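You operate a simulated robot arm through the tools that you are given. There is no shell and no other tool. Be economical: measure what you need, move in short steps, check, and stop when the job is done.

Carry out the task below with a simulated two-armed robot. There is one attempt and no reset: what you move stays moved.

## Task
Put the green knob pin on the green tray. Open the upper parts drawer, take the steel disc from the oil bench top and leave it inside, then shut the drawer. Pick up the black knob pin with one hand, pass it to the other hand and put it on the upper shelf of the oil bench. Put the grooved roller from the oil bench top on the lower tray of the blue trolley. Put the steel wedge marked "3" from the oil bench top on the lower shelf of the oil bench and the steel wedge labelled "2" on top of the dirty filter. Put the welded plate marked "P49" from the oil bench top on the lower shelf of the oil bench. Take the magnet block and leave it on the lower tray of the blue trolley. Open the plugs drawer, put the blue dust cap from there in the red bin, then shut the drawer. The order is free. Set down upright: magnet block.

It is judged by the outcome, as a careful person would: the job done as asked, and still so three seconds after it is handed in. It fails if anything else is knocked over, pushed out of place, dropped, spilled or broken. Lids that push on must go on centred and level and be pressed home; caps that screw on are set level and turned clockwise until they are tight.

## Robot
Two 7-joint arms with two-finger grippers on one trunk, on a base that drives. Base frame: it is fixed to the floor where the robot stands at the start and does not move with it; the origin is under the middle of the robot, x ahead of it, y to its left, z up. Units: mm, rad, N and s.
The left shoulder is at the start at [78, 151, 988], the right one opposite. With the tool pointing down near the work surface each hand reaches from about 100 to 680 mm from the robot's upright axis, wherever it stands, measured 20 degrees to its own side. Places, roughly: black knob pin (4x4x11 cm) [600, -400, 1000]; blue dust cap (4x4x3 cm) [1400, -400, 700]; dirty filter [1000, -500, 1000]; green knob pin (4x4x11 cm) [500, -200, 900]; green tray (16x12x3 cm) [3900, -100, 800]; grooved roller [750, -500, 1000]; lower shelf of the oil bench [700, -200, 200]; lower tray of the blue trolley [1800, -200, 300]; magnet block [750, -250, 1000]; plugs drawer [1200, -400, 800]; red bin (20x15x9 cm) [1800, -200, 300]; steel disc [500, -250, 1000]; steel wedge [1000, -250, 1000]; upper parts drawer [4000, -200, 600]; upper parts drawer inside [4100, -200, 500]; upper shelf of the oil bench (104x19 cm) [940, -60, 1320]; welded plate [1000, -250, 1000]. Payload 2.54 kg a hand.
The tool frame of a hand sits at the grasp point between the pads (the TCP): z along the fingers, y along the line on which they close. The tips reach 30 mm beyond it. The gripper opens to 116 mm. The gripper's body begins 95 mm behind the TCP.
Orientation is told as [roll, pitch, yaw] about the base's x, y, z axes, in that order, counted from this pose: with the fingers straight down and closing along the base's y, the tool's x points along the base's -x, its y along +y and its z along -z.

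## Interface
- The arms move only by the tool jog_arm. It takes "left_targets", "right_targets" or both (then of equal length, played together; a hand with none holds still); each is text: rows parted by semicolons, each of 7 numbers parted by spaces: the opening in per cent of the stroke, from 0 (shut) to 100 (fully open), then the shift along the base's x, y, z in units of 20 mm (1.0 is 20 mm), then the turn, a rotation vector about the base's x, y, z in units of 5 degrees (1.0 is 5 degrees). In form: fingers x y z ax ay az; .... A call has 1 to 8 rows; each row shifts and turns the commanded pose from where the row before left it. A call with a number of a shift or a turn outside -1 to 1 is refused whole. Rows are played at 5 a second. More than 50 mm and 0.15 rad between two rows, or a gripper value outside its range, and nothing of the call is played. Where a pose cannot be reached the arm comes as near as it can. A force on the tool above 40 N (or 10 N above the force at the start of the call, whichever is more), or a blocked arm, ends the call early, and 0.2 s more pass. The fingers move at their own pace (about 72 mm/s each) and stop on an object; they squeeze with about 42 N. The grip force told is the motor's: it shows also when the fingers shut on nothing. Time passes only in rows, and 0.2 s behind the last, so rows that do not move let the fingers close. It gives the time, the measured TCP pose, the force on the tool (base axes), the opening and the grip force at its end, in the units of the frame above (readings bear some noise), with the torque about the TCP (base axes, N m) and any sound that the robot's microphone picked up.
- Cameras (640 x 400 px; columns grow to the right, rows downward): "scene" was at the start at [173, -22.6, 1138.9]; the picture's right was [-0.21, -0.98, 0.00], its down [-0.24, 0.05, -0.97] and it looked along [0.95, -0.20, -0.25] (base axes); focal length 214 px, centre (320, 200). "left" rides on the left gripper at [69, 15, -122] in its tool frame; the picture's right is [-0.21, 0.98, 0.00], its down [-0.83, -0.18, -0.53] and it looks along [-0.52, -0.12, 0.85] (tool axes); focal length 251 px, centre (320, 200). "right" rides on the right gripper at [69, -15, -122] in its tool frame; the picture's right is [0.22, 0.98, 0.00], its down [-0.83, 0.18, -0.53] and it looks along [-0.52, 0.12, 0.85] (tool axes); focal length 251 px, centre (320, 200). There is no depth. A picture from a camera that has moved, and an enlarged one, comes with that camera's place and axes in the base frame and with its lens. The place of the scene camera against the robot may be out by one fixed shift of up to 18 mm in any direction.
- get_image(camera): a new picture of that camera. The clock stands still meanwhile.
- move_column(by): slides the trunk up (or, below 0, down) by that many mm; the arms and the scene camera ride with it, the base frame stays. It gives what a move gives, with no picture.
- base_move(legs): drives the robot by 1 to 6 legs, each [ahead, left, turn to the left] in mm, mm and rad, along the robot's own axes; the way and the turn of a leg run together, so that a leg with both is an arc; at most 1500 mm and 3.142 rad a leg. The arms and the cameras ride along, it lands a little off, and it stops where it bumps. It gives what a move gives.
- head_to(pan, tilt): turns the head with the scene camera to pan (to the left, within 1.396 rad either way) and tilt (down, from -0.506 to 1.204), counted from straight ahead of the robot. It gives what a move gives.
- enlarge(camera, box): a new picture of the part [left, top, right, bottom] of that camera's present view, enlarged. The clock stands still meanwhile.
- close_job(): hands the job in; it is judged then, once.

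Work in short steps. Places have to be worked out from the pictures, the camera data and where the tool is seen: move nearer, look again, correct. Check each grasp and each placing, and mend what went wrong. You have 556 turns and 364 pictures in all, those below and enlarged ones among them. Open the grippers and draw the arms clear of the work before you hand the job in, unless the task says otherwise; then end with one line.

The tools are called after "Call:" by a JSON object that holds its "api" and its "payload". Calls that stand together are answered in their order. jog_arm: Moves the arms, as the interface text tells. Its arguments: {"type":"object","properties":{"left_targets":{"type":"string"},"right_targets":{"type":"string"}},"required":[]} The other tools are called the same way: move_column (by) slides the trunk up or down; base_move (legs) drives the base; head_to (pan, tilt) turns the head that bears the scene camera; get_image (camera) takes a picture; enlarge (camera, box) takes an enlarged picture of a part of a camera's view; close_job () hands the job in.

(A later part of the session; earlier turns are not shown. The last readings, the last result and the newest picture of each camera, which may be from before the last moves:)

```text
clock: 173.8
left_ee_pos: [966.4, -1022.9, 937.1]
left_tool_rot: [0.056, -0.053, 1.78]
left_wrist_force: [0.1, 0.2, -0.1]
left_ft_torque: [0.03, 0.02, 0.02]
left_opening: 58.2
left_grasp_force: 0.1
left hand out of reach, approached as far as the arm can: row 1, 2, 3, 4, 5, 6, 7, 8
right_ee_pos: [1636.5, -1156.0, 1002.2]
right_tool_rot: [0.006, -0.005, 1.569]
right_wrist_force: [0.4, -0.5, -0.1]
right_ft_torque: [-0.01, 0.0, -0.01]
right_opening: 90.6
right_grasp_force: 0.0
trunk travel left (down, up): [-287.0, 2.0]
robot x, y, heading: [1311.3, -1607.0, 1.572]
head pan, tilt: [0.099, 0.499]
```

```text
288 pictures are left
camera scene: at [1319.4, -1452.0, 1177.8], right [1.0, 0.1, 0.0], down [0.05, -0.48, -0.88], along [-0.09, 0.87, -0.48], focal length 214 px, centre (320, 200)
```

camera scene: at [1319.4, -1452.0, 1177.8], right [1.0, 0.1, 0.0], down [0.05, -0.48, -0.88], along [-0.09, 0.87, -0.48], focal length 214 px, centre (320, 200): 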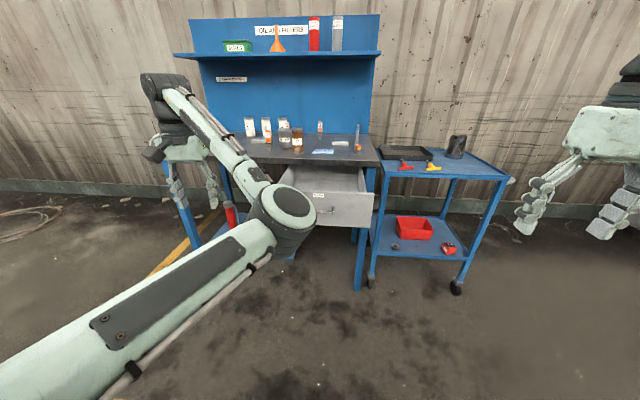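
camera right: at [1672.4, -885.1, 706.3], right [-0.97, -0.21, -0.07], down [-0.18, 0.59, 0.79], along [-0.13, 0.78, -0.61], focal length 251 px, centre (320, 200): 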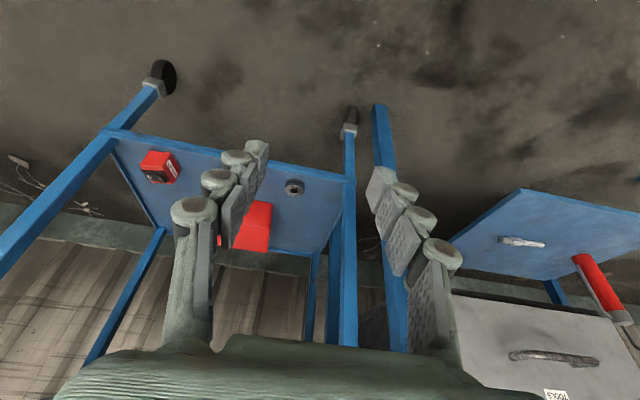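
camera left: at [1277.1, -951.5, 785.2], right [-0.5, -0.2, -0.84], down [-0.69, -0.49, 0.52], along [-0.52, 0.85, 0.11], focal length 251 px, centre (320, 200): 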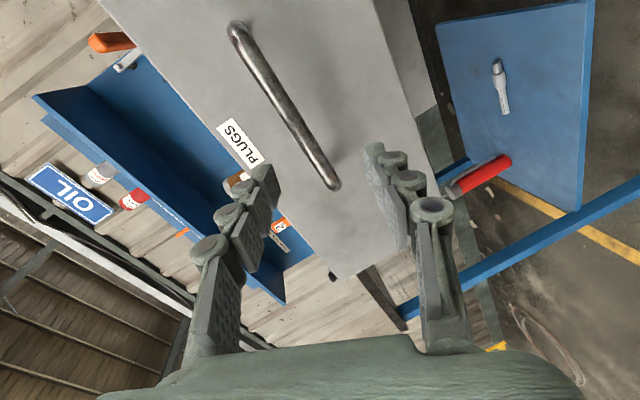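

The left arm now has its elbow inward: that is a slim, far-reaching posture, useful for the drawer and bin. I bring the hand back ahead and up, then drive in to look into the drawer.

Call:
{"api": "jog_arm", "payload": {"left_targets": "80 1 1 0.5 0 0 0;80 1 1 0.5 0 0 0;80 1 1 0.5 0 0 0;80 1 1 0.5 0 0 0;80 1 1 0.5 0 0 0;80 1 0 0.5 0 0 0;80 1 0 0.5 0 0 0;80 1 0 0.5 0 0 0"}}

Call:
{"api": "base_move", "payload": {"legs": [[200, 0, 0]]}}

Call:
{"api": "get_image", "payload": {"camera": "left"}}

Call:
{"api": "get_image", "payload": {"camera": "scene"}}

```text
clock: 175.6
left_ee_pos: [1119.3, -906.6, 1021.9]
left_tool_rot: [0.056, -0.052, 1.78]
left_wrist_force: [0.4, -0.8, 0.3]
left_ft_torque: [0.0, -0.01, -0.01]
left_opening: 92.6
left_grasp_force: 0.0
left hand out of reach, approached as far as the arm can: row 1, 7, 8
right_ee_pos: [1636.5, -1156.8, 1002.7]
right_tool_rot: [0.008, -0.004, 1.567]
right_wrist_force: [-0.1, 0.9, -0.1]
right_ft_torque: [-0.02, -0.01, 0.01]
right_opening: 90.6
right_grasp_force: 0.1
trunk travel left (down, up): [-287.0, 2.0]
robot x, y, heading: [1311.9, -1607.1, 1.572]
head pan, tilt: [0.099, 0.499]
```

```text
clock: 177.2
left_ee_pos: [1120.9, -707.7, 1022.0]
left_tool_rot: [0.056, -0.05, 1.777]
left_wrist_force: [0.3, 0.9, -0.7]
left_ft_torque: [-0.02, 0.0, -0.01]
left_opening: 93.1
left_grasp_force: 0.1
right_ee_pos: [1638.1, -958.0, 1003.3]
right_tool_rot: [0.007, -0.006, 1.562]
right_wrist_force: [-0.3, -0.1, -0.3]
right_ft_torque: [-0.04, 0.01, 0.03]
right_opening: 90.3
right_grasp_force: 0.0
trunk travel left (down, up): [-287.0, 2.0]
robot x, y, heading: [1315.0, -1411.8, 1.567]
head pan, tilt: [0.099, 0.499]
```

```text
287 pictures are left
camera left: at [1129.0, -783.3, 1139.9], right [-1.0, 0.01, 0.07], down [0.04, 0.82, 0.56], along [-0.05, 0.57, -0.82], focal length 251 px, centre (320, 200)
```

left: 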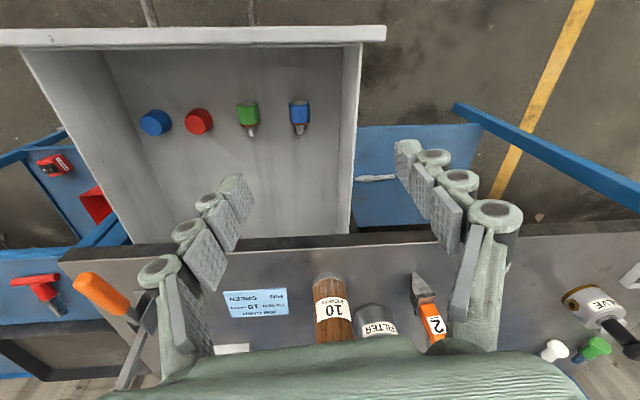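

```text
286 pictures are left
camera scene: at [1320.7, -1252.9, 1177.6], right [1.0, 0.09, 0.0], down [0.05, -0.48, -0.88], along [-0.08, 0.87, -0.48], focal length 214 px, centre (320, 200)
```

scene: 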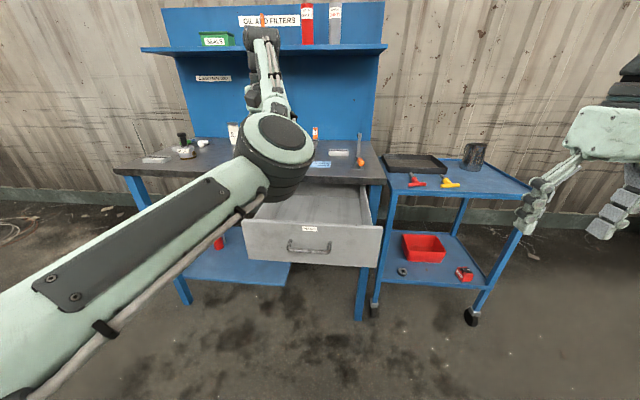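

The blue dust cap is at about (1349,-669). I'll slide left so the right hand comes over it, rotating that hand 45° to keep clear of the red cap.

Call:
{"api": "jog_arm", "payload": {"right_targets": "60 0 0 0 0 0 -1;60 0 0 0 0 0 -1;60 0 0 0 0 0 -1;60 0 0 0 0 0 -1;60 0 0 0 0 0 -1;60 0 0 0 0 0 -1;60 0 0 0 0 0 -1;60 0 0 0 0 0 -1"}}

Call:
{"api": "base_move", "payload": {"legs": [[0, 290, 0], [260, 0, 0]]}}

Call:
{"api": "get_image", "payload": {"camera": "right"}}

Call:
{"api": "get_image", "payload": {"camera": "scene"}}

```text
clock: 179.0
left_ee_pos: [1120.6, -708.3, 1021.7]
left_tool_rot: [0.057, -0.052, 1.776]
left_wrist_force: [0.8, -0.3, -0.1]
left_ft_torque: [0.0, 0.04, 0.02]
left_opening: 93.0
left_grasp_force: 0.1
right_ee_pos: [1639.1, -959.4, 1004.2]
right_tool_rot: [0.007, -0.006, 0.865]
right_wrist_force: [-0.9, 0.3, 0.4]
right_ft_torque: [0.03, -0.02, -0.02]
right_opening: 69.6
right_grasp_force: 0.0
trunk travel left (down, up): [-287.0, 2.0]
robot x, y, heading: [1317.2, -1409.5, 1.564]
head pan, tilt: [0.099, 0.499]
```

```text
clock: 183.9
left_ee_pos: [826.3, -448.3, 1021.3]
left_tool_rot: [0.056, -0.053, 1.781]
left_wrist_force: [0.3, 0.8, -0.6]
left_ft_torque: [-0.02, 0.04, 0.0]
left_opening: 92.5
left_grasp_force: 0.0
right_ee_pos: [1343.8, -697.1, 1003.3]
right_tool_rot: [0.007, -0.004, 0.868]
right_wrist_force: [0.2, -0.3, -0.4]
right_ft_torque: [-0.03, -0.04, -0.01]
right_opening: 69.9
right_grasp_force: 0.0
trunk travel left (down, up): [-287.0, 2.0]
robot x, y, heading: [1024.1, -1152.3, 1.567]
head pan, tilt: [0.099, 0.499]
```

```text
285 pictures are left
camera right: at [1312.6, -761.0, 1126.7], right [-0.88, 0.47, 0.01], down [0.4, 0.74, 0.54], along [0.25, 0.48, -0.84], focal length 251 px, centre (320, 200)
```

right: 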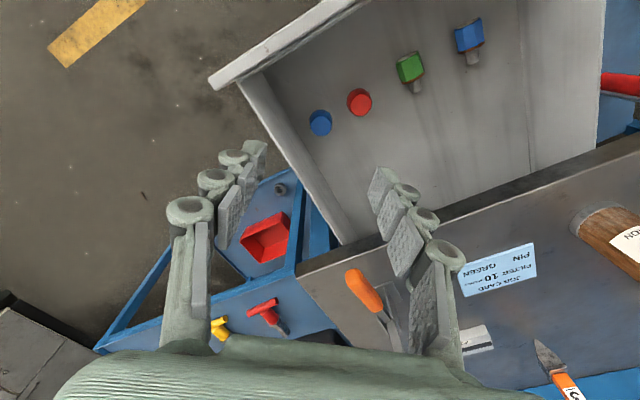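

```text
284 pictures are left
camera scene: at [1026.9, -993.4, 1177.7], right [1.0, 0.1, 0.0], down [0.05, -0.48, -0.88], along [-0.09, 0.87, -0.48], focal length 214 px, centre (320, 200)
```

scene: 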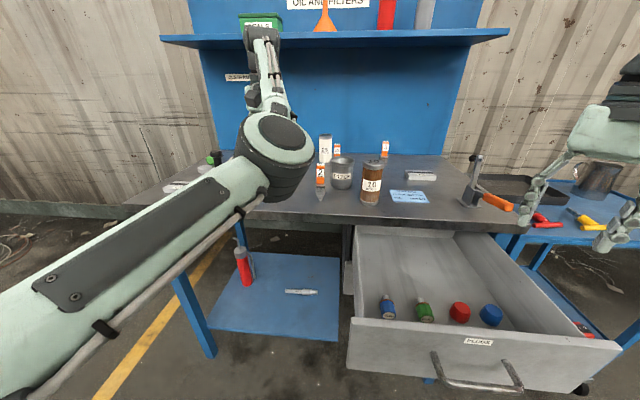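

The cap is close to the drawer's side wall, so closing along y is best. I rotate the right hand on to yaw 0 and centre it above the cap.

Call:
{"api": "jog_arm", "payload": {"right_targets": "60 0.2 0.4 0 0 0 -1;60 0.2 0.4 0 0 0 -1;60 0.2 0.4 -1 0 0 -1;60 0.2 0.4 -1 0 0 -1;60 0 0 -1 0 0 -1;60 0 0 -1 0 0 -1;60 0 0 -1 0 0 -1;60 0 0 -1 0 0 -1"}}

Call:
{"api": "jog_arm", "payload": {"right_targets": "60 0 0 0 0 0 -1;60 0 0 0 0 0 -0.9;60 0 0 0 0 0 0"}}

Call:
{"api": "get_image", "payload": {"camera": "right"}}

```text
clock: 185.7
left_ee_pos: [825.7, -449.4, 1021.0]
left_tool_rot: [0.056, -0.052, 1.78]
left_wrist_force: [0.7, -0.4, 0.4]
left_ft_torque: [-0.01, 0.01, 0.01]
left_opening: 92.6
left_grasp_force: 0.1
right_ee_pos: [1360.5, -666.5, 884.1]
right_tool_rot: [0.008, -0.009, 0.17]
right_wrist_force: [-0.7, -0.5, 0.0]
right_ft_torque: [0.0, -0.02, 0.01]
right_opening: 69.8
right_grasp_force: 0.0
trunk travel left (down, up): [-287.0, 2.0]
robot x, y, heading: [1022.8, -1147.2, 1.566]
head pan, tilt: [0.099, 0.499]
```

```text
clock: 186.5
left_ee_pos: [825.7, -449.0, 1022.3]
left_tool_rot: [0.055, -0.052, 1.78]
left_wrist_force: [0.1, 0.9, -0.5]
left_ft_torque: [0.0, -0.01, -0.02]
left_opening: 92.9
left_grasp_force: 0.0
right_ee_pos: [1360.7, -665.8, 884.6]
right_tool_rot: [0.007, -0.006, 0.004]
right_wrist_force: [-0.2, 0.0, -0.8]
right_ft_torque: [0.0, 0.03, -0.02]
right_opening: 69.3
right_grasp_force: 0.0
trunk travel left (down, up): [-287.0, 2.0]
robot x, y, heading: [1021.8, -1149.9, 1.57]
head pan, tilt: [0.099, 0.499]
```

```text
283 pictures are left
camera right: at [1291.8, -682.3, 1007.3], right [-0.22, 0.98, 0.01], down [0.82, 0.18, 0.54], along [0.53, 0.12, -0.84], focal length 251 px, centre (320, 200)
```

right: 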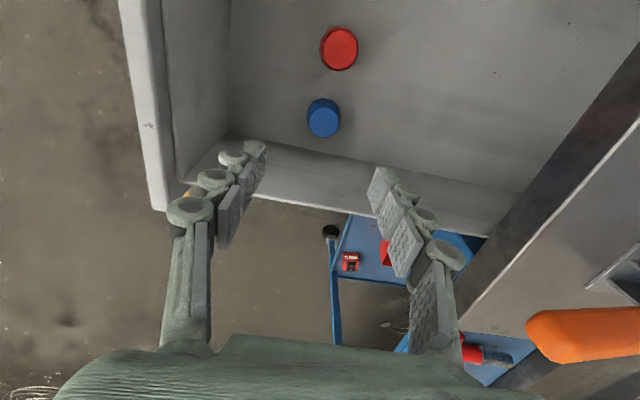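

Centred on the blue cap. I descend to z≈757 and grip.

Call:
{"api": "jog_arm", "payload": {"right_targets": "60 0 0 -1 0 0 0;60 0 0 -1 0 0 0;60 0 0 -1 0 0 0;60 0 0 -1 0 0 0;60 0 0 -1 0 0 0;60 0 0 -0.7 0 0 0;60 0 0 -0.5 0 0 0;60 0 0 0 0 0 0"}}

Call:
{"api": "get_image", "payload": {"camera": "right"}}

```text
clock: 188.3
left_ee_pos: [825.5, -449.3, 1023.1]
left_tool_rot: [0.056, -0.052, 1.78]
left_wrist_force: [0.1, -0.3, -0.4]
left_ft_torque: [-0.02, 0.01, 0.0]
left_opening: 92.7
left_grasp_force: 0.0
right_ee_pos: [1360.2, -666.7, 761.0]
right_tool_rot: [0.007, -0.004, 0.006]
right_wrist_force: [-0.1, 0.1, -0.3]
right_ft_torque: [-0.02, 0.04, -0.02]
right_opening: 69.6
right_grasp_force: 0.0
trunk travel left (down, up): [-287.0, 2.0]
robot x, y, heading: [1020.2, -1149.2, 1.572]
head pan, tilt: [0.099, 0.499]
```

```text
282 pictures are left
camera right: at [1291.9, -682.7, 883.7], right [-0.22, 0.98, 0.01], down [0.82, 0.18, 0.54], along [0.53, 0.12, -0.84], focal length 251 px, centre (320, 200)
```

right: 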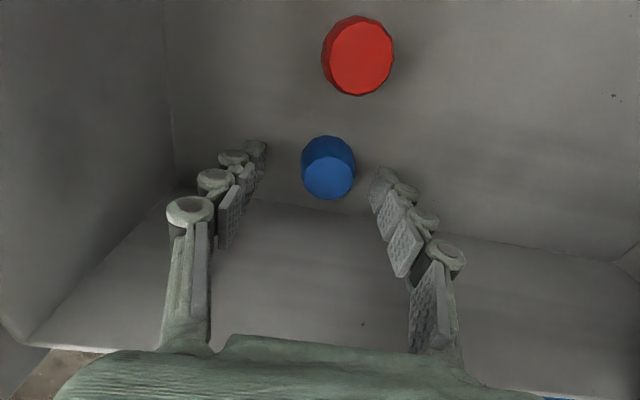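

I descend further in small steps to feel the drawer floor.

Call:
{"api": "jog_arm", "payload": {"right_targets": "60 0.2 0 -0.3 0 0 0;60 0.1 0 -0.3 0 0 0;60 0 0 -0.3 0 0 0;60 0 0 -0.3 0 0 0;60 0 0 0 0 0 0"}}

Call:
{"api": "get_image", "payload": {"camera": "right"}}

```text
clock: 189.4
left_ee_pos: [824.5, -450.4, 1023.2]
left_tool_rot: [0.054, -0.052, 1.78]
left_wrist_force: [0.1, 0.4, -0.9]
left_ft_torque: [-0.02, 0.01, -0.03]
left_opening: 92.8
left_grasp_force: 0.1
right_ee_pos: [1365.9, -657.0, 745.4]
right_tool_rot: [0.037, -0.009, 0.007]
right_wrist_force: [5.3, 2.5, 43.4]
right_ft_torque: [-0.21, 0.1, -0.08]
right_opening: 40.3
right_grasp_force: 18.1
trunk travel left (down, up): [-287.0, 2.0]
robot x, y, heading: [1025.9, -1149.9, 1.57]
head pan, tilt: [0.099, 0.499]
stopped in row 5 (right hand): the force on the tool passed its limit at 48 N (the readings are from after the stop); the commanded pose is now the measured one
```

```text
281 pictures are left
camera right: at [1297.4, -676.9, 868.2], right [-0.22, 0.97, 0.03], down [0.82, 0.17, 0.55], along [0.53, 0.15, -0.84], focal length 251 px, centre (320, 200)
```

right: 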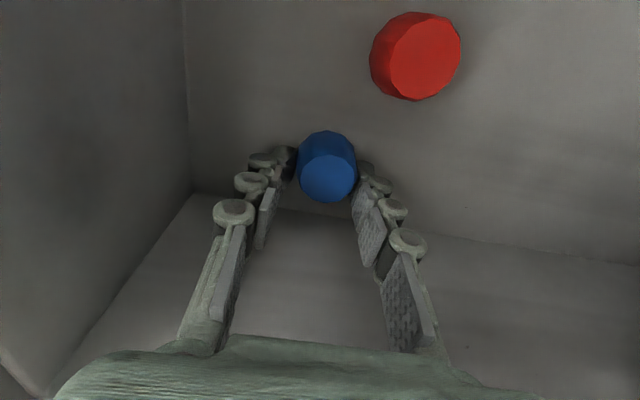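

The tips touched the drawer floor; the cap is between the pads. I lift 3 mm and close firmly, then lift.

Call:
{"api": "jog_arm", "payload": {"right_targets": "34 0 0 0.2 0 0 0;10 0 0 0.1 0 0 0;0 0 0 0 0 0 0;0 0 0 0 0 0 0;0 0 0 0.5 0 0 0;0 0 0 1 0 0 0;0 0 0 1 0 0 0;0 0 0 1 0 0 0"}}

Call:
{"api": "get_image", "payload": {"camera": "right"}}

```text
clock: 191.2
left_ee_pos: [825.8, -449.8, 1022.0]
left_tool_rot: [0.056, -0.052, 1.777]
left_wrist_force: [0.5, 0.8, -0.2]
left_ft_torque: [-0.03, 0.0, -0.01]
left_opening: 93.0
left_grasp_force: 0.1
right_ee_pos: [1367.7, -663.4, 814.9]
right_tool_rot: [0.016, -0.008, 0.006]
right_wrist_force: [0.1, 0.4, -0.6]
right_ft_torque: [0.0, 0.0, -0.03]
right_opening: 32.8
right_grasp_force: 42.3
trunk travel left (down, up): [-287.0, 2.0]
robot x, y, heading: [1022.6, -1145.9, 1.566]
head pan, tilt: [0.099, 0.499]
```

```text
280 pictures are left
camera right: at [1298.5, -680.2, 937.3], right [-0.22, 0.98, 0.01], down [0.82, 0.18, 0.54], along [0.53, 0.13, -0.84], focal length 251 px, centre (320, 200)
```

right: 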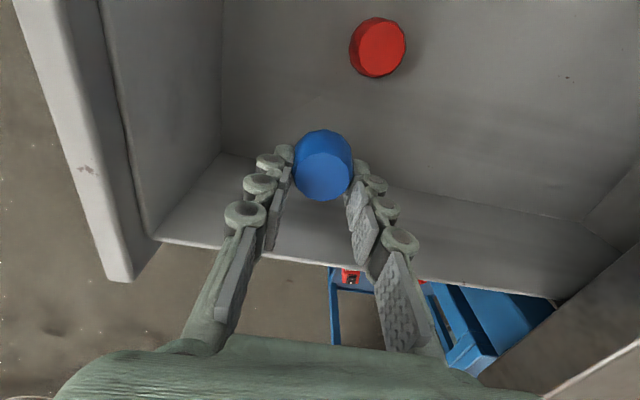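

The cap is held. I lift it clear of the drawer and back the robot away.

Call:
{"api": "jog_arm", "payload": {"right_targets": "0 0 0 1 0 0 0;0 0 0 1 0 0 0;0 0 0 1 0 0 0;0 0 0 1 0 0 0;0 0 0 1 0 0 0;0 0 0 1 0 0 0;0 0 0 1 0 0 0"}}

Call:
{"api": "base_move", "payload": {"legs": [[-320, 0, 0]]}}

Call:
{"api": "head_to", "payload": {"pan": 0.5, "tilt": 0.2}}

Call:
{"api": "get_image", "payload": {"camera": "scene"}}

```text
clock: 192.8
left_ee_pos: [825.5, -449.8, 1023.0]
left_tool_rot: [0.058, -0.051, 1.781]
left_wrist_force: [0.4, -0.7, -0.3]
left_ft_torque: [-0.02, 0.01, 0.02]
left_opening: 93.0
left_grasp_force: 0.0
right_ee_pos: [1366.8, -662.9, 956.0]
right_tool_rot: [0.016, -0.008, 0.006]
right_wrist_force: [0.0, -0.7, 0.0]
right_ft_torque: [-0.01, -0.01, 0.0]
right_opening: 33.2
right_grasp_force: 42.0
trunk travel left (down, up): [-287.0, 2.0]
robot x, y, heading: [1020.6, -1150.4, 1.568]
head pan, tilt: [0.099, 0.499]
```

```text
clock: 194.9
left_ee_pos: [825.8, -763.7, 1022.1]
left_tool_rot: [0.057, -0.053, 1.779]
left_wrist_force: [0.6, -0.1, -0.1]
left_ft_torque: [0.02, 0.01, 0.01]
left_opening: 92.9
left_grasp_force: 0.1
right_ee_pos: [1367.5, -979.9, 957.0]
right_tool_rot: [0.019, -0.008, 0.005]
right_wrist_force: [-0.9, -0.5, 0.2]
right_ft_torque: [0.02, 0.0, 0.0]
right_opening: 32.7
right_grasp_force: 41.8
trunk travel left (down, up): [-287.0, 2.0]
robot x, y, heading: [1023.0, -1466.8, 1.57]
head pan, tilt: [0.099, 0.499]
```

```text
clock: 195.8
left_ee_pos: [825.4, -765.1, 1020.8]
left_tool_rot: [0.057, -0.052, 1.777]
left_wrist_force: [-0.2, -1.1, 0.5]
left_ft_torque: [-0.01, -0.03, -0.04]
left_opening: 92.7
left_grasp_force: 0.1
right_ee_pos: [1367.6, -979.7, 955.6]
right_tool_rot: [0.016, -0.008, 0.007]
right_wrist_force: [-0.5, -0.1, -1.1]
right_ft_torque: [-0.01, -0.01, 0.02]
right_opening: 32.6
right_grasp_force: 42.2
trunk travel left (down, up): [-287.0, 2.0]
robot x, y, heading: [1022.2, -1463.5, 1.574]
head pan, tilt: [0.499, 0.201]
```

```text
279 pictures are left
camera scene: at [991.0, -1318.2, 1205.4], right [0.88, 0.48, 0.0], down [0.1, -0.18, -0.98], along [-0.47, 0.86, -0.2], focal length 214 px, centre (320, 200)
```

scene: 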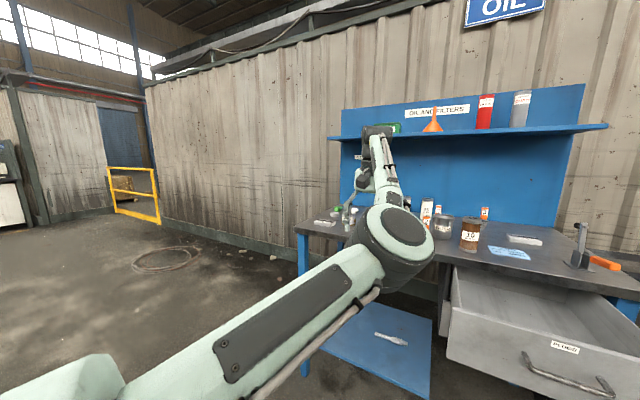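

I'll try to swivel the left elbow back outward by turning the left hand clockwise until the wrist drags the arm round.

Call:
{"api": "jog_arm", "payload": {"left_targets": "50 0 -0.5 0 0 0 -1;50 0 -0.5 0 0 0 -1;50 0 -0.5 0 0 0 -1;50 0 -0.5 0 0 0 -1;50 0 -0.5 0 0 0 -1;50 0 -0.5 0 0 0 -1;50 0 -0.5 0 0 0 -1;50 0 -0.5 0 0 0 -1", "right_targets": "0 0 0 0 0 0 1;0 0 0 0 0 0 1;0 0 0 0 0 0 1;0 0 0 0 0 0 1;0 0 0 0 0 0 1;0 0 0 0 0 0 1;0 0 0 0 0 0 1;0 0 0 0 0 0 1"}}

Call:
{"api": "jog_arm", "payload": {"left_targets": "50 0 0 0 0 0 -1;50 0 0 0 0 0 -1;50 0 0 0 0 0 -1;50 0 0 0 0 0 -1;50 0 0 0 0 0 -1;50 0 0 0 0 0 -1;50 0 0 0 0 0 -1;50 0 0 0 0 0 -1", "right_targets": "0 0 0 0 0 0 1;0 0 0 0 0 0 1;0 0 0 0 0 0 1;0 0 0 0 0 0 1;0 0 0 0 0 0 1;0 0 0 0 0 0 1;0 0 0 0 0 0 1;0 0 0 0 0 0 1"}}

Call:
{"api": "get_image", "payload": {"camera": "scene"}}

```text
clock: 197.6
left_ee_pos: [797.2, -775.8, 1031.9]
left_tool_rot: [0.056, -0.05, 1.079]
left_wrist_force: [-0.1, -0.5, 0.4]
left_ft_torque: [0.01, 0.02, 0.0]
left_opening: 58.0
left_grasp_force: 0.0
left hand out of reach, approached as far as the arm can: row 1, 2, 3, 4, 5, 6, 7, 8
right_ee_pos: [1366.8, -978.6, 956.8]
right_tool_rot: [0.018, -0.008, 0.704]
right_wrist_force: [0.5, 0.6, -0.2]
right_ft_torque: [0.01, 0.04, -0.02]
right_opening: 33.8
right_grasp_force: 41.9
trunk travel left (down, up): [-287.0, 2.0]
robot x, y, heading: [1022.6, -1463.1, 1.566]
head pan, tilt: [0.499, 0.201]
```

```text
clock: 199.4
left_ee_pos: [797.2, -775.7, 1032.5]
left_tool_rot: [0.055, -0.051, 0.382]
left_wrist_force: [-0.3, -0.7, 0.0]
left_ft_torque: [0.05, -0.01, 0.0]
left_opening: 58.0
left_grasp_force: 0.1
right_ee_pos: [1366.4, -978.9, 956.1]
right_tool_rot: [0.018, -0.009, 1.402]
right_wrist_force: [0.2, -0.5, -0.5]
right_ft_torque: [0.01, 0.01, 0.0]
right_opening: 33.8
right_grasp_force: 42.8
trunk travel left (down, up): [-287.0, 2.0]
robot x, y, heading: [1018.6, -1467.1, 1.569]
head pan, tilt: [0.499, 0.201]
```

```text
278 pictures are left
camera scene: at [990.9, -1318.2, 1205.5], right [0.88, 0.48, 0.0], down [0.1, -0.18, -0.98], along [-0.47, 0.86, -0.2], focal length 214 px, centre (320, 200)
```

scene: 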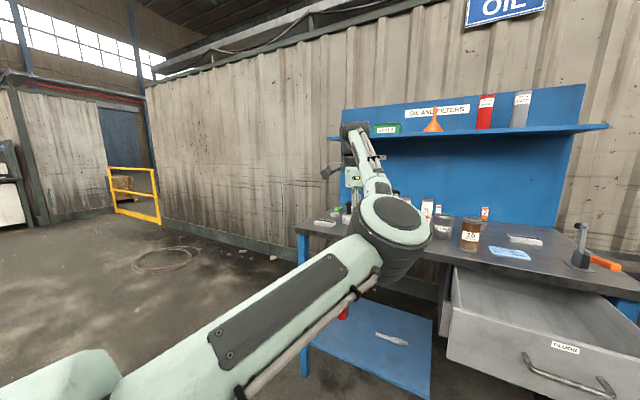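

Call:
{"api": "jog_arm", "payload": {"left_targets": "50 -1 0 1 0 0 0;50 -1 0 1 0 0 0;50 -1 0 1 0 0 0;50 -1 0 1 0 0 0;50 -1 0 1 0 0 0;50 -1 0 1 0 0 0;50 -1 0 1 0 0 0;50 -1 0 1 0 0 0"}}

Call:
{"api": "jog_arm", "payload": {"left_targets": "50 -1 -1 0.5 0 0 0;50 -1 -1 0.5 0 0 0;50 -1 -1 0.5 0 0 0;50 -1 -1 0.5 0 0 0;50 -1 -1 0.5 0 0 0;50 -1 -1 0.5 0 0 0;50 -1 -1 0.5 0 0 0;50 -1 -1 0.5 0 0 0"}}

Call:
{"api": "get_image", "payload": {"camera": "scene"}}

```text
clock: 201.2
left_ee_pos: [645.5, -800.8, 1169.4]
left_tool_rot: [0.055, -0.051, 0.386]
left_wrist_force: [0.1, -0.5, 0.4]
left_ft_torque: [0.02, -0.03, 0.0]
left_opening: 57.9
left_grasp_force: 0.0
left hand out of reach, approached as far as the arm can: row 6, 7, 8
right_ee_pos: [1366.4, -979.1, 956.8]
right_tool_rot: [0.016, -0.007, 1.4]
right_wrist_force: [-0.6, 0.3, 0.5]
right_ft_torque: [-0.04, -0.01, -0.02]
right_opening: 33.5
right_grasp_force: 41.9
trunk travel left (down, up): [-287.0, 2.0]
robot x, y, heading: [1017.4, -1464.3, 1.566]
head pan, tilt: [0.499, 0.201]
```

```text
clock: 203.0
left_ee_pos: [486.9, -961.2, 1250.6]
left_tool_rot: [0.057, -0.053, 0.382]
left_wrist_force: [-0.5, 0.5, -0.5]
left_ft_torque: [0.01, -0.01, -0.01]
left_opening: 57.9
left_grasp_force: 0.1
right_ee_pos: [1367.0, -980.1, 957.0]
right_tool_rot: [0.016, -0.01, 1.401]
right_wrist_force: [-0.1, 0.3, 0.6]
right_ft_torque: [0.0, -0.04, 0.02]
right_opening: 33.7
right_grasp_force: 42.6
trunk travel left (down, up): [-287.0, 2.0]
robot x, y, heading: [1021.2, -1463.9, 1.568]
head pan, tilt: [0.499, 0.201]
```

```text
277 pictures are left
camera scene: at [990.3, -1318.9, 1205.6], right [0.88, 0.48, 0.0], down [0.1, -0.17, -0.98], along [-0.47, 0.86, -0.2], focal length 214 px, centre (320, 200)
```

scene: 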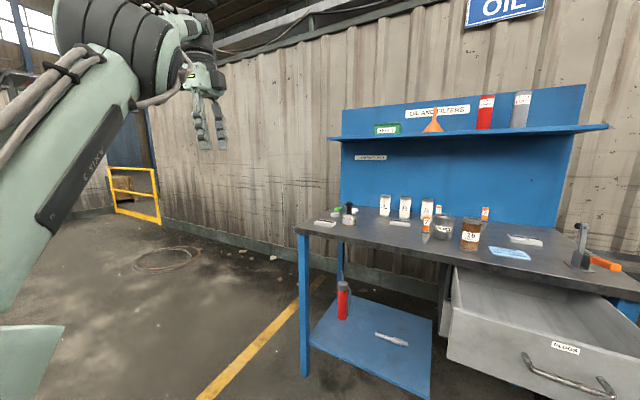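

Now the arm moves freely with the elbow up and outward. I bring the left hand back to a comfortable place in front of its own shoulder.

Call:
{"api": "jog_arm", "payload": {"left_targets": "50 1 -0.5 -0.7 0 0 1;50 1 -0.5 -0.7 0 0 1;50 1 -0.5 -0.7 0 0 1;50 1 -0.5 -0.7 0 0 1;50 1 -0.5 -0.7 0 0 1;50 1 -0.5 -0.7 0 0 1;50 1 -0.5 -0.7 0 0 1;50 1 -0.5 -0.7 0 0 1"}}

Call:
{"api": "jog_arm", "payload": {"left_targets": "50 1 -0.5 -0.7 0 0 1;50 1 -0.5 -0.7 0 0 1;50 1 0 -0.7 0 0 1;50 1 0 -0.7 0 0 1;50 1 0 -0.7 0 0 1;50 1 0 -0.7 -0.6 0 0.5;50 0 0 0 0 -0.6 0"}}

Call:
{"api": "get_image", "payload": {"camera": "scene"}}

```text
clock: 204.8
left_ee_pos: [626.2, -1049.3, 1135.3]
left_tool_rot: [0.057, -0.051, 1.083]
left_wrist_force: [0.6, 0.0, -0.7]
left_ft_torque: [0.01, 0.01, -0.02]
left_opening: 58.3
left_grasp_force: 0.1
left hand out of reach, approached as far as the arm can: row 8
right_ee_pos: [1367.4, -978.8, 957.1]
right_tool_rot: [0.015, -0.007, 1.402]
right_wrist_force: [-0.7, 0.1, -0.1]
right_ft_torque: [0.02, 0.0, -0.06]
right_opening: 33.9
right_grasp_force: 42.0
trunk travel left (down, up): [-287.0, 2.0]
robot x, y, heading: [1023.4, -1462.0, 1.566]
head pan, tilt: [0.499, 0.201]
```

```text
clock: 206.4
left_ee_pos: [622.2, -1066.8, 1056.6]
left_tool_rot: [0.002, 0.002, 1.562]
left_wrist_force: [-0.1, -0.9, -0.2]
left_ft_torque: [0.0, 0.0, -0.02]
left_opening: 58.1
left_grasp_force: 0.0
left hand out of reach, approached as far as the arm can: row 1, 2, 3, 4, 5, 6
right_ee_pos: [1366.6, -979.4, 955.5]
right_tool_rot: [0.014, -0.009, 1.4]
right_wrist_force: [-0.3, 0.0, -0.5]
right_ft_torque: [-0.02, 0.01, -0.03]
right_opening: 33.9
right_grasp_force: 41.9
trunk travel left (down, up): [-287.0, 2.0]
robot x, y, heading: [1017.6, -1464.3, 1.571]
head pan, tilt: [0.499, 0.201]
```

```text
276 pictures are left
camera scene: at [990.8, -1318.4, 1205.5], right [0.88, 0.48, 0.0], down [0.1, -0.17, -0.98], along [-0.47, 0.86, -0.2], focal length 214 px, centre (320, 200)
```

scene: 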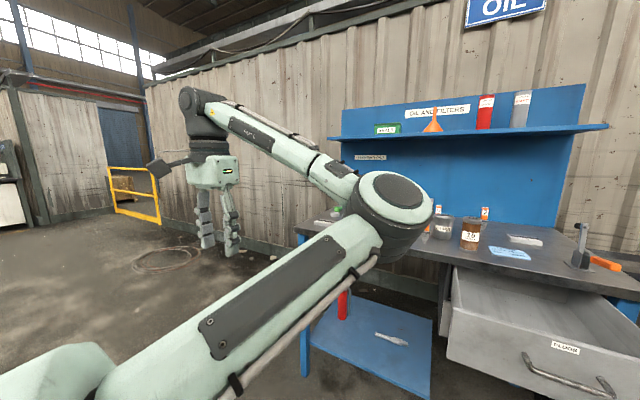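

It fell back to the elbow-in branch. I'll go up again, retract backward while high so the elbow passes over the top, then come down.

Call:
{"api": "jog_arm", "payload": {"left_targets": "50 -0.7 0.3 1 0 0 -1;50 -0.7 0.3 1 0 0 -1;50 -0.7 0.3 1 0 0 -1;50 -0.7 0.3 1 0 0 -1;50 -0.7 0.3 1 0 0 -1;50 -0.7 0.3 1 0 0 -1;50 -0.7 0.3 1 0 0 0;50 -0.7 0.3 1 0 0 0"}}

Call:
{"api": "jog_arm", "payload": {"left_targets": "50 -0.3 -1 0.7 0 0 0;50 -0.3 -1 0.7 0 0 0;50 -0.3 -1 0.7 0 0 0;50 -0.3 -1 0.7 0 0 0;50 0 -1 0.5 0 0 0;50 0 -1 0.5 0 0 0;50 0 -1 0 0 0 0;50 0 -1 0 0 0 0"}}

Call:
{"api": "head_to", "payload": {"pan": 0.9, "tilt": -0.1}}

Call:
{"api": "get_image", "payload": {"camera": "scene"}}

```text
clock: 208.2
left_ee_pos: [506.9, -1017.0, 1217.6]
left_tool_rot: [0.001, -0.001, 1.038]
left_wrist_force: [-0.5, -0.6, 0.4]
left_ft_torque: [0.01, -0.01, 0.01]
left_opening: 58.1
left_grasp_force: 0.0
right_ee_pos: [1366.0, -979.1, 955.4]
right_tool_rot: [0.016, -0.009, 1.402]
right_wrist_force: [0.6, 0.6, 0.6]
right_ft_torque: [0.02, 0.02, -0.01]
right_opening: 34.1
right_grasp_force: 42.2
trunk travel left (down, up): [-287.0, 2.0]
robot x, y, heading: [1020.5, -1466.0, 1.571]
head pan, tilt: [0.499, 0.201]
```

```text
clock: 210.0
left_ee_pos: [484.6, -1175.7, 1292.0]
left_tool_rot: [0.002, 0.001, 1.037]
left_wrist_force: [-0.2, 0.3, 0.1]
left_ft_torque: [0.0, -0.01, -0.01]
left_opening: 58.2
left_grasp_force: 0.0
right_ee_pos: [1366.5, -978.7, 955.7]
right_tool_rot: [0.017, -0.009, 1.399]
right_wrist_force: [0.0, -0.1, 0.1]
right_ft_torque: [0.0, 0.03, 0.0]
right_opening: 33.7
right_grasp_force: 41.9
trunk travel left (down, up): [-287.0, 2.0]
robot x, y, heading: [1020.0, -1464.5, 1.568]
head pan, tilt: [0.499, 0.201]
```

```text
clock: 210.9
left_ee_pos: [484.9, -1174.7, 1291.7]
left_tool_rot: [0.001, 0.0, 1.037]
left_wrist_force: [-0.3, 0.0, -0.1]
left_ft_torque: [-0.01, -0.03, 0.02]
left_opening: 58.2
left_grasp_force: 0.1
right_ee_pos: [1367.8, -979.5, 957.0]
right_tool_rot: [0.016, -0.008, 1.401]
right_wrist_force: [-1.3, -0.1, -0.1]
right_ft_torque: [-0.01, 0.03, 0.02]
right_opening: 34.0
right_grasp_force: 41.8
trunk travel left (down, up): [-287.0, 2.0]
robot x, y, heading: [1022.5, -1462.1, 1.567]
head pan, tilt: [0.901, -0.099]
```

```text
275 pictures are left
camera scene: at [967.2, -1345.8, 1232.7], right [0.62, 0.78, 0.0], down [-0.08, 0.06, -1.0], along [-0.78, 0.62, 0.1], focal length 214 px, centre (320, 200)
```

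scene: 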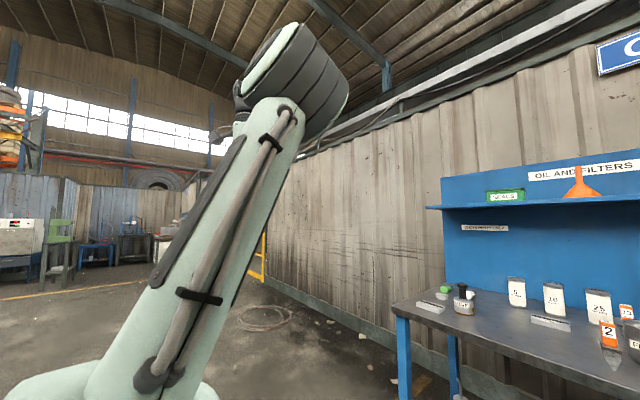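

The elbow is now up. I bring the hand inward at height, then lower.

Call:
{"api": "jog_arm", "payload": {"left_targets": "50 1 -0.3 0 0 0 0;50 1 -0.3 0 0 0 0;50 1 -0.3 0 0 0 0;50 1 -0.3 0 0 0 0;50 1 0 0 0 0 0;50 1 0 0 0 0 0;50 1 0 0 0 0 0;50 1 0 0 0 0 0"}}

Call:
{"api": "jog_arm", "payload": {"left_targets": "50 0.5 0 -1 0 0 1;50 0.5 0 -1 0 0 1;50 0.5 0 -1 0 0 1;50 0.5 0 -1 0 0 1;50 0 0 -1 0 0 1;50 0 0 -1 0 0 1;50 0 0 -1 0 0 0;50 0 0 -1 0 0 0"}}

Call:
{"api": "get_image", "payload": {"camera": "scene"}}

```text
clock: 212.7
left_ee_pos: [645.2, -1202.9, 1291.3]
left_tool_rot: [0.002, 0.001, 1.038]
left_wrist_force: [-1.2, -0.4, -0.1]
left_ft_torque: [0.03, 0.02, -0.01]
left_opening: 57.9
left_grasp_force: 0.1
right_ee_pos: [1367.2, -980.3, 955.4]
right_tool_rot: [0.017, -0.009, 1.401]
right_wrist_force: [0.3, -0.5, 0.4]
right_ft_torque: [0.02, 0.02, 0.01]
right_opening: 33.6
right_grasp_force: 42.1
trunk travel left (down, up): [-287.0, 2.0]
robot x, y, heading: [1021.5, -1462.9, 1.57]
head pan, tilt: [0.901, -0.099]
```

```text
clock: 214.5
left_ee_pos: [622.5, -1172.0, 1153.6]
left_tool_rot: [0.001, 0.001, 1.558]
left_wrist_force: [0.0, -0.4, -0.7]
left_ft_torque: [0.0, -0.03, 0.03]
left_opening: 58.1
left_grasp_force: 0.2
left hand out of reach, approached as far as the arm can: row 1, 2, 3, 4, 5, 6, 7
right_ee_pos: [1367.1, -979.4, 955.9]
right_tool_rot: [0.016, -0.009, 1.401]
right_wrist_force: [0.2, 0.0, -0.5]
right_ft_torque: [0.01, 0.02, 0.03]
right_opening: 33.7
right_grasp_force: 42.0
trunk travel left (down, up): [-287.0, 2.0]
robot x, y, heading: [1022.4, -1470.8, 1.574]
head pan, tilt: [0.901, -0.099]
```

```text
274 pictures are left
camera scene: at [967.1, -1345.8, 1232.7], right [0.62, 0.78, 0.0], down [-0.08, 0.06, -1.0], along [-0.78, 0.62, 0.1], focal length 214 px, centre (320, 200)
```

scene: 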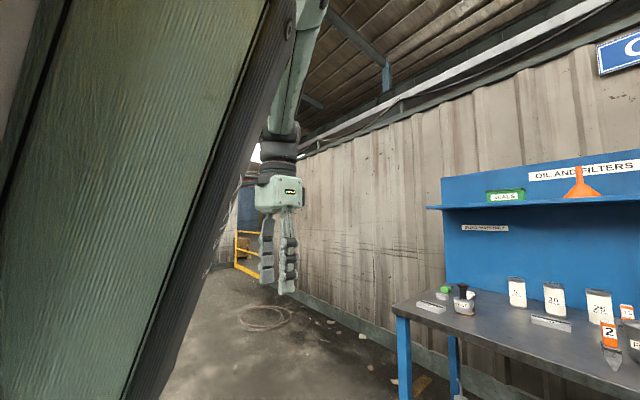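

Call:
{"api": "jog_arm", "payload": {"left_targets": "50 0.5 0 1 0 0 0;50 0.5 0 1 0 0 0;50 0.5 0 1 0 0 0;50 0.5 0 1 0 0 0;50 1 0 1 0 0 0;50 1 0 1 0 0 0;50 1 0 1 0 0 0;50 1 0 0 0 0 0"}}

Call:
{"api": "jog_arm", "payload": {"left_targets": "50 1 0.3 0 0 0 0;50 1 0.3 0 0 0 0;50 1 0.3 0 0 0 0;50 1 0.3 0 0 0 0;50 1 0.3 0 0 0 0;50 1 0.3 0 0 0 0;50 1 0.3 0 0 0 0;50 1 0.3 0 0 0 0"}}

Call:
{"api": "get_image", "payload": {"camera": "scene"}}

```text
clock: 216.3
left_ee_pos: [686.5, -1143.3, 1296.4]
left_tool_rot: [0.0, 0.001, 1.56]
left_wrist_force: [-0.1, -1.1, -0.8]
left_ft_torque: [0.0, -0.01, 0.01]
left_opening: 58.1
left_grasp_force: 0.0
left hand out of reach, approached as far as the arm can: row 1, 2, 3, 4, 5, 6, 7, 8
right_ee_pos: [1366.9, -979.1, 956.4]
right_tool_rot: [0.016, -0.008, 1.402]
right_wrist_force: [0.1, -0.1, 0.5]
right_ft_torque: [-0.01, 0.0, -0.01]
right_opening: 33.8
right_grasp_force: 42.6
trunk travel left (down, up): [-287.0, 2.0]
robot x, y, heading: [1019.2, -1464.7, 1.572]
head pan, tilt: [0.901, -0.099]
```

```text
clock: 218.1
left_ee_pos: [801.9, -1043.3, 1293.7]
left_tool_rot: [0.001, -0.002, 1.562]
left_wrist_force: [-0.6, 0.2, -0.6]
left_ft_torque: [-0.04, 0.0, 0.0]
left_opening: 57.9
left_grasp_force: 0.0
left hand out of reach, approached as far as the arm can: row 1, 2, 3, 4, 5, 6, 7, 8
right_ee_pos: [1367.5, -978.1, 956.6]
right_tool_rot: [0.02, -0.009, 1.402]
right_wrist_force: [0.4, 0.0, -1.0]
right_ft_torque: [0.0, 0.02, 0.01]
right_opening: 34.0
right_grasp_force: 41.8
trunk travel left (down, up): [-287.0, 2.0]
robot x, y, heading: [1021.0, -1465.5, 1.566]
head pan, tilt: [0.901, -0.099]
```

```text
273 pictures are left
camera scene: at [967.5, -1345.8, 1232.9], right [0.62, 0.78, 0.0], down [-0.08, 0.06, -0.99], along [-0.78, 0.62, 0.1], focal length 214 px, centre (320, 200)
```

scene: 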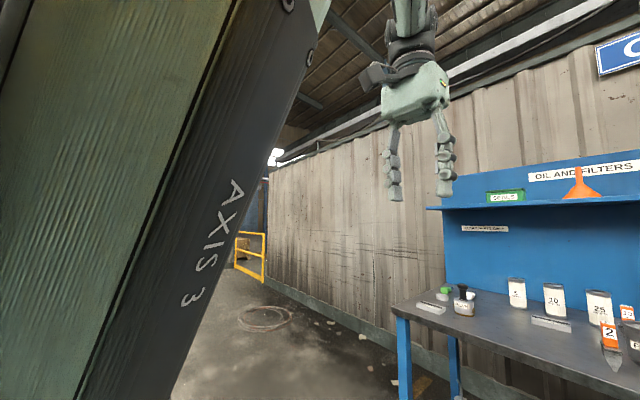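

I'll stop fighting the branch: the left arm can be parked high on its left side while the right arm delivers the cap. I move it to that parking pose.

Call:
{"api": "jog_arm", "payload": {"left_targets": "50 -1 -0.5 0 0 0 -1;50 -1 -0.5 0 0 0 -1;50 -1 -0.5 0 0 0 -1;50 -1 -0.5 0 0 0 -1;50 -1 -0.5 0 0 0 -1;50 -1 -0.5 0 0 0 -1;50 -1 -0.5 0 0 0 0;50 -1 -0.5 0 0 0 0"}}

Call:
{"api": "jog_arm", "payload": {"left_targets": "50 -1 -0.5 0 0 0 0;50 -1 -0.5 0 0 0 0;50 -1 -0.5 0 0 0 0;50 -1 -0.5 0 0 0 0;50 -1 0 0 0 0 0;50 -1 0 0 0 0 0;50 -1 0 0 0 0 0;50 -1 0 0 0 0 0"}}

```text
clock: 219.9
left_ee_pos: [640.8, -1124.1, 1292.7]
left_tool_rot: [0.002, 0.001, 1.037]
left_wrist_force: [0.0, 0.8, 0.9]
left_ft_torque: [-0.01, 0.01, 0.0]
left_opening: 58.2
left_grasp_force: 0.0
right_ee_pos: [1367.2, -979.5, 955.6]
right_tool_rot: [0.015, -0.009, 1.4]
right_wrist_force: [0.2, 0.0, -0.9]
right_ft_torque: [0.01, 0.01, -0.01]
right_opening: 34.1
right_grasp_force: 42.4
trunk travel left (down, up): [-287.0, 2.0]
robot x, y, heading: [1021.2, -1462.6, 1.571]
head pan, tilt: [0.901, -0.099]
```

```text
clock: 221.7
left_ee_pos: [480.3, -1164.6, 1292.4]
left_tool_rot: [0.002, -0.001, 1.037]
left_wrist_force: [0.2, 0.6, -0.3]
left_ft_torque: [0.02, -0.03, 0.01]
left_opening: 58.2
left_grasp_force: 0.0
right_ee_pos: [1365.5, -979.1, 956.5]
right_tool_rot: [0.017, -0.007, 1.401]
right_wrist_force: [-0.2, 0.5, 0.3]
right_ft_torque: [-0.02, -0.02, 0.01]
right_opening: 33.8
right_grasp_force: 41.4
trunk travel left (down, up): [-287.0, 2.0]
robot x, y, heading: [1020.6, -1464.5, 1.569]
head pan, tilt: [0.901, -0.099]
```

One cheap try: lower the hand while far out on the left, to see whether the elbow falls outward.

Call:
{"api": "jog_arm", "payload": {"left_targets": "50 -0.3 -0.5 -1 0 0 0;50 -0.3 -0.5 -1 0 0 0;50 -0.3 -0.5 -1 0 0 0;50 -0.3 -0.5 -1 0 0 0;50 0 -0.5 -1 0 0 0;50 0 -0.5 -1 0 0 0;50 0 0 -1 0 0 0;50 0 0 -1 0 0 0"}}

Call:
{"api": "jog_arm", "payload": {"left_targets": "50 0 0 -1 0 0 0;50 0 0 -1 0 0 0;50 0 0 -1 0 0 0;50 0 0 -1 0 0 0;50 0 0 -1 0 0 0;50 0 0 -1 0 0 0;50 0 0 -1 0 0 0;50 0 0 -1 0 0 0"}}

Call:
{"api": "get_image", "payload": {"camera": "scene"}}

```text
clock: 223.5
left_ee_pos: [457.1, -1225.3, 1132.4]
left_tool_rot: [0.001, 0.001, 1.036]
left_wrist_force: [0.4, -0.7, 0.0]
left_ft_torque: [-0.01, 0.03, 0.0]
left_opening: 57.9
left_grasp_force: 0.0
right_ee_pos: [1367.5, -979.3, 955.8]
right_tool_rot: [0.017, -0.008, 1.401]
right_wrist_force: [-0.1, 0.7, 0.1]
right_ft_torque: [0.01, 0.01, -0.02]
right_opening: 33.7
right_grasp_force: 41.9
trunk travel left (down, up): [-287.0, 2.0]
robot x, y, heading: [1020.7, -1465.7, 1.572]
head pan, tilt: [0.901, -0.099]
```

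```text
clock: 225.3
left_ee_pos: [456.5, -1223.2, 972.0]
left_tool_rot: [0.002, 0.001, 1.037]
left_wrist_force: [0.1, -0.4, -1.2]
left_ft_torque: [0.0, 0.02, -0.01]
left_opening: 58.2
left_grasp_force: 0.1
right_ee_pos: [1366.7, -979.1, 956.8]
right_tool_rot: [0.016, -0.007, 1.4]
right_wrist_force: [-0.6, 0.1, -0.3]
right_ft_torque: [0.0, -0.01, -0.02]
right_opening: 33.6
right_grasp_force: 41.9
trunk travel left (down, up): [-287.0, 2.0]
robot x, y, heading: [1025.3, -1465.6, 1.57]
head pan, tilt: [0.901, -0.099]
```

```text
272 pictures are left
camera scene: at [967.1, -1345.7, 1232.7], right [0.62, 0.78, 0.0], down [-0.08, 0.06, -1.0], along [-0.78, 0.62, 0.1], focal length 214 px, centre (320, 200)
```

scene: 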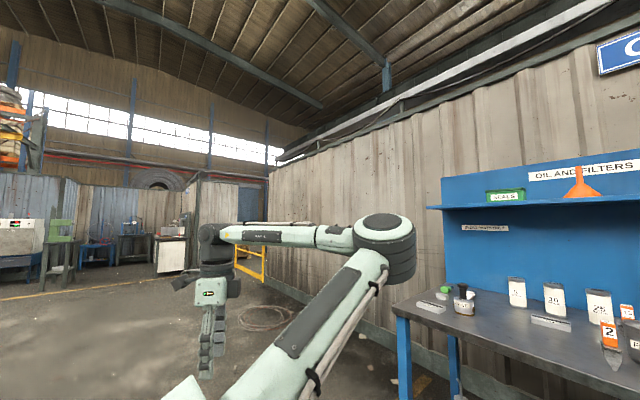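

Still elbow-in. I go back to the high parking pose and proceed with the right arm.

Call:
{"api": "jog_arm", "payload": {"left_targets": "50 0 0 1 0 0 0;50 0 0 1 0 0 0;50 0 0 1 0 0 0;50 0 0 1 0 0 0;50 0 0 1 0 0 0;50 0 0 1 0 0 0;50 0 0 1 0 0 0;50 0 0 1 0 0 0", "right_targets": "0 0 0 0 0 0 1;0 0 0 0 0 0 1;0 0 0 0 0 0 0;0 0 0 0 0 0 0;0 0 0 0 0 0 0;0 0 0 0 0 0 0;0 0 0 0 0 0 0;0 0 0 0 0 0 0"}}

Call:
{"api": "jog_arm", "payload": {"left_targets": "50 0.3 0.5 1 0 0 0;50 0.3 0.5 1 0 0 0;50 0.3 0.5 1 0 0 0;50 0.3 0.5 1 0 0 0;50 0 0.5 1 0 0 0;50 0 0.5 1 0 0 0;50 0 0 1 0 0 0;50 0 0 1 0 0 0"}}

Call:
{"api": "base_move", "payload": {"legs": [[0, -470, 0]]}}

Call:
{"api": "move_column", "payload": {"by": -286}}

Call:
{"api": "head_to", "payload": {"pan": -0.3, "tilt": 0.5}}

Call:
{"api": "get_image", "payload": {"camera": "scene"}}

```text
clock: 227.1
left_ee_pos: [457.1, -1224.3, 1134.4]
left_tool_rot: [-0.001, 0.0, 1.037]
left_wrist_force: [-0.9, 0.2, 0.0]
left_ft_torque: [0.02, 0.01, -0.02]
left_opening: 57.8
left_grasp_force: 0.1
right_ee_pos: [1366.3, -979.0, 956.5]
right_tool_rot: [0.015, -0.009, 1.576]
right_wrist_force: [0.1, -0.1, -0.3]
right_ft_torque: [-0.02, 0.01, 0.0]
right_opening: 33.7
right_grasp_force: 41.9
trunk travel left (down, up): [-287.0, 2.0]
robot x, y, heading: [1024.8, -1462.9, 1.569]
head pan, tilt: [0.901, -0.099]
```

```text
clock: 228.9
left_ee_pos: [481.5, -1166.6, 1293.8]
left_tool_rot: [0.003, -0.003, 1.036]
left_wrist_force: [-0.3, 0.1, 0.4]
left_ft_torque: [0.01, 0.04, -0.01]
left_opening: 58.0
left_grasp_force: 0.1
right_ee_pos: [1366.6, -978.9, 956.9]
right_tool_rot: [0.016, -0.009, 1.577]
right_wrist_force: [0.8, -0.4, -0.6]
right_ft_torque: [0.03, -0.01, -0.01]
right_opening: 33.8
right_grasp_force: 42.1
trunk travel left (down, up): [-287.0, 2.0]
robot x, y, heading: [1020.0, -1465.3, 1.572]
head pan, tilt: [0.901, -0.099]
```

```text
clock: 233.8
left_ee_pos: [940.8, -1168.1, 1293.4]
left_tool_rot: [0.002, 0.002, 1.042]
left_wrist_force: [0.4, 0.5, 1.0]
left_ft_torque: [0.03, 0.04, 0.02]
left_opening: 58.1
left_grasp_force: 0.0
right_ee_pos: [1826.8, -977.8, 956.3]
right_tool_rot: [0.015, -0.01, 1.579]
right_wrist_force: [0.4, -1.2, -0.5]
right_ft_torque: [0.02, 0.01, 0.0]
right_opening: 33.8
right_grasp_force: 42.4
trunk travel left (down, up): [-287.0, 2.0]
robot x, y, heading: [1482.3, -1466.3, 1.57]
head pan, tilt: [0.901, -0.099]
```

```text
clock: 236.7
left_ee_pos: [941.4, -1168.0, 1006.7]
left_tool_rot: [0.003, 0.0, 1.04]
left_wrist_force: [-1.1, -0.2, -1.3]
left_ft_torque: [0.03, 0.03, -0.02]
left_opening: 57.8
left_grasp_force: 0.0
right_ee_pos: [1828.0, -977.8, 670.0]
right_tool_rot: [0.015, -0.008, 1.581]
right_wrist_force: [0.3, -0.4, -0.1]
right_ft_torque: [0.04, 0.02, -0.01]
right_opening: 34.1
right_grasp_force: 41.9
trunk travel left (down, up): [-1.0, 288.0]
robot x, y, heading: [1481.1, -1470.0, 1.573]
head pan, tilt: [0.901, -0.099]
```

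```text
clock: 238.1
left_ee_pos: [942.2, -1168.1, 1007.5]
left_tool_rot: [-0.001, 0.001, 1.042]
left_wrist_force: [-0.1, -0.8, -0.8]
left_ft_torque: [-0.03, -0.01, 0.01]
left_opening: 58.0
left_grasp_force: 0.0
right_ee_pos: [1827.2, -977.8, 669.9]
right_tool_rot: [0.015, -0.009, 1.579]
right_wrist_force: [-0.1, -0.7, -0.2]
right_ft_torque: [-0.02, -0.01, -0.01]
right_opening: 34.0
right_grasp_force: 42.4
trunk travel left (down, up): [-1.0, 288.0]
robot x, y, heading: [1478.9, -1465.6, 1.573]
head pan, tilt: [-0.3, 0.499]
```

```text
271 pictures are left
camera scene: at [1523.4, -1313.6, 891.8], right [0.96, -0.29, 0.0], down [-0.14, -0.46, -0.88], along [0.26, 0.84, -0.48], focal length 214 px, centre (320, 200)
```

scene: 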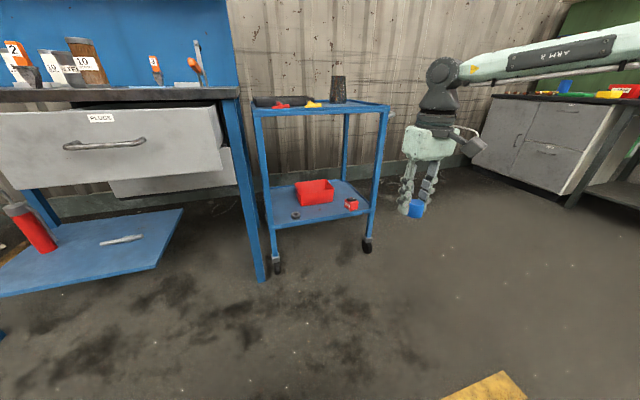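

Now I tilt the right hand forward about 45° while lowering it toward bin height.

Call:
{"api": "jog_arm", "payload": {"right_targets": "0 0 0.3 -1 1 0 0;0 0 0.3 -1 1 0 0;0 0 0.3 -1 1 0 0;0 0 0.3 -1 1 0 0;0 0 0.3 -1 1 0 0;0 0 0.3 -1 1 0 0;0 0 0.3 -1 1 0 0;0 0 0.3 -1 1 0 0"}}

Call:
{"api": "jog_arm", "payload": {"right_targets": "0 0 0 -1 1 0 0;0 0 0 -0.7 0 0 0;0 0 0 -0.7 0 0 0;0 0 0 0 0 0 0"}}

Call:
{"api": "get_image", "payload": {"camera": "scene"}}

```text
clock: 239.9
left_ee_pos: [942.4, -1167.9, 1007.3]
left_tool_rot: [0.002, 0.001, 1.04]
left_wrist_force: [-0.4, 0.1, -0.3]
left_ft_torque: [-0.02, -0.02, 0.0]
left_opening: 58.0
left_grasp_force: 0.0
right_ee_pos: [1826.7, -932.1, 511.2]
right_tool_rot: [0.01, -0.705, 1.58]
right_wrist_force: [-0.2, 0.5, -0.5]
right_ft_torque: [-0.01, -0.02, 0.0]
right_opening: 33.6
right_grasp_force: 42.3
trunk travel left (down, up): [-1.0, 288.0]
robot x, y, heading: [1481.8, -1464.5, 1.572]
head pan, tilt: [-0.3, 0.499]
```

```text
clock: 240.9
left_ee_pos: [941.7, -1169.1, 1007.3]
left_tool_rot: [0.002, 0.0, 1.04]
left_wrist_force: [-0.2, -0.4, 0.4]
left_ft_torque: [0.02, 0.01, -0.01]
left_opening: 58.0
left_grasp_force: 0.0
right_ee_pos: [1826.0, -931.2, 461.2]
right_tool_rot: [0.007, -0.794, 1.581]
right_wrist_force: [-0.7, -0.1, 0.1]
right_ft_torque: [0.0, 0.01, 0.03]
right_opening: 33.4
right_grasp_force: 41.7
trunk travel left (down, up): [-1.0, 288.0]
robot x, y, heading: [1483.5, -1464.5, 1.569]
head pan, tilt: [-0.3, 0.499]
```

```text
270 pictures are left
camera scene: at [1523.5, -1313.6, 891.8], right [0.96, -0.29, 0.0], down [-0.14, -0.46, -0.88], along [0.26, 0.84, -0.48], focal length 214 px, centre (320, 200)
```

scene: 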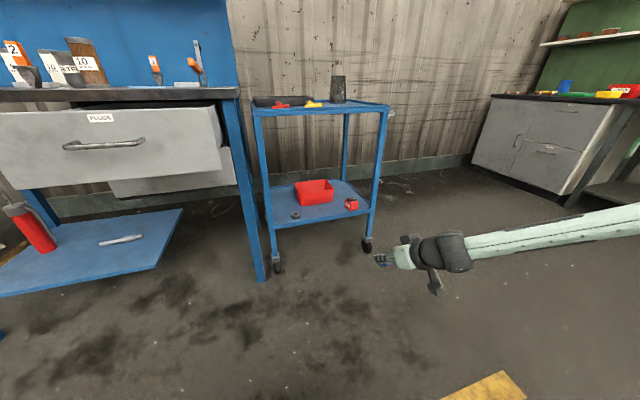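

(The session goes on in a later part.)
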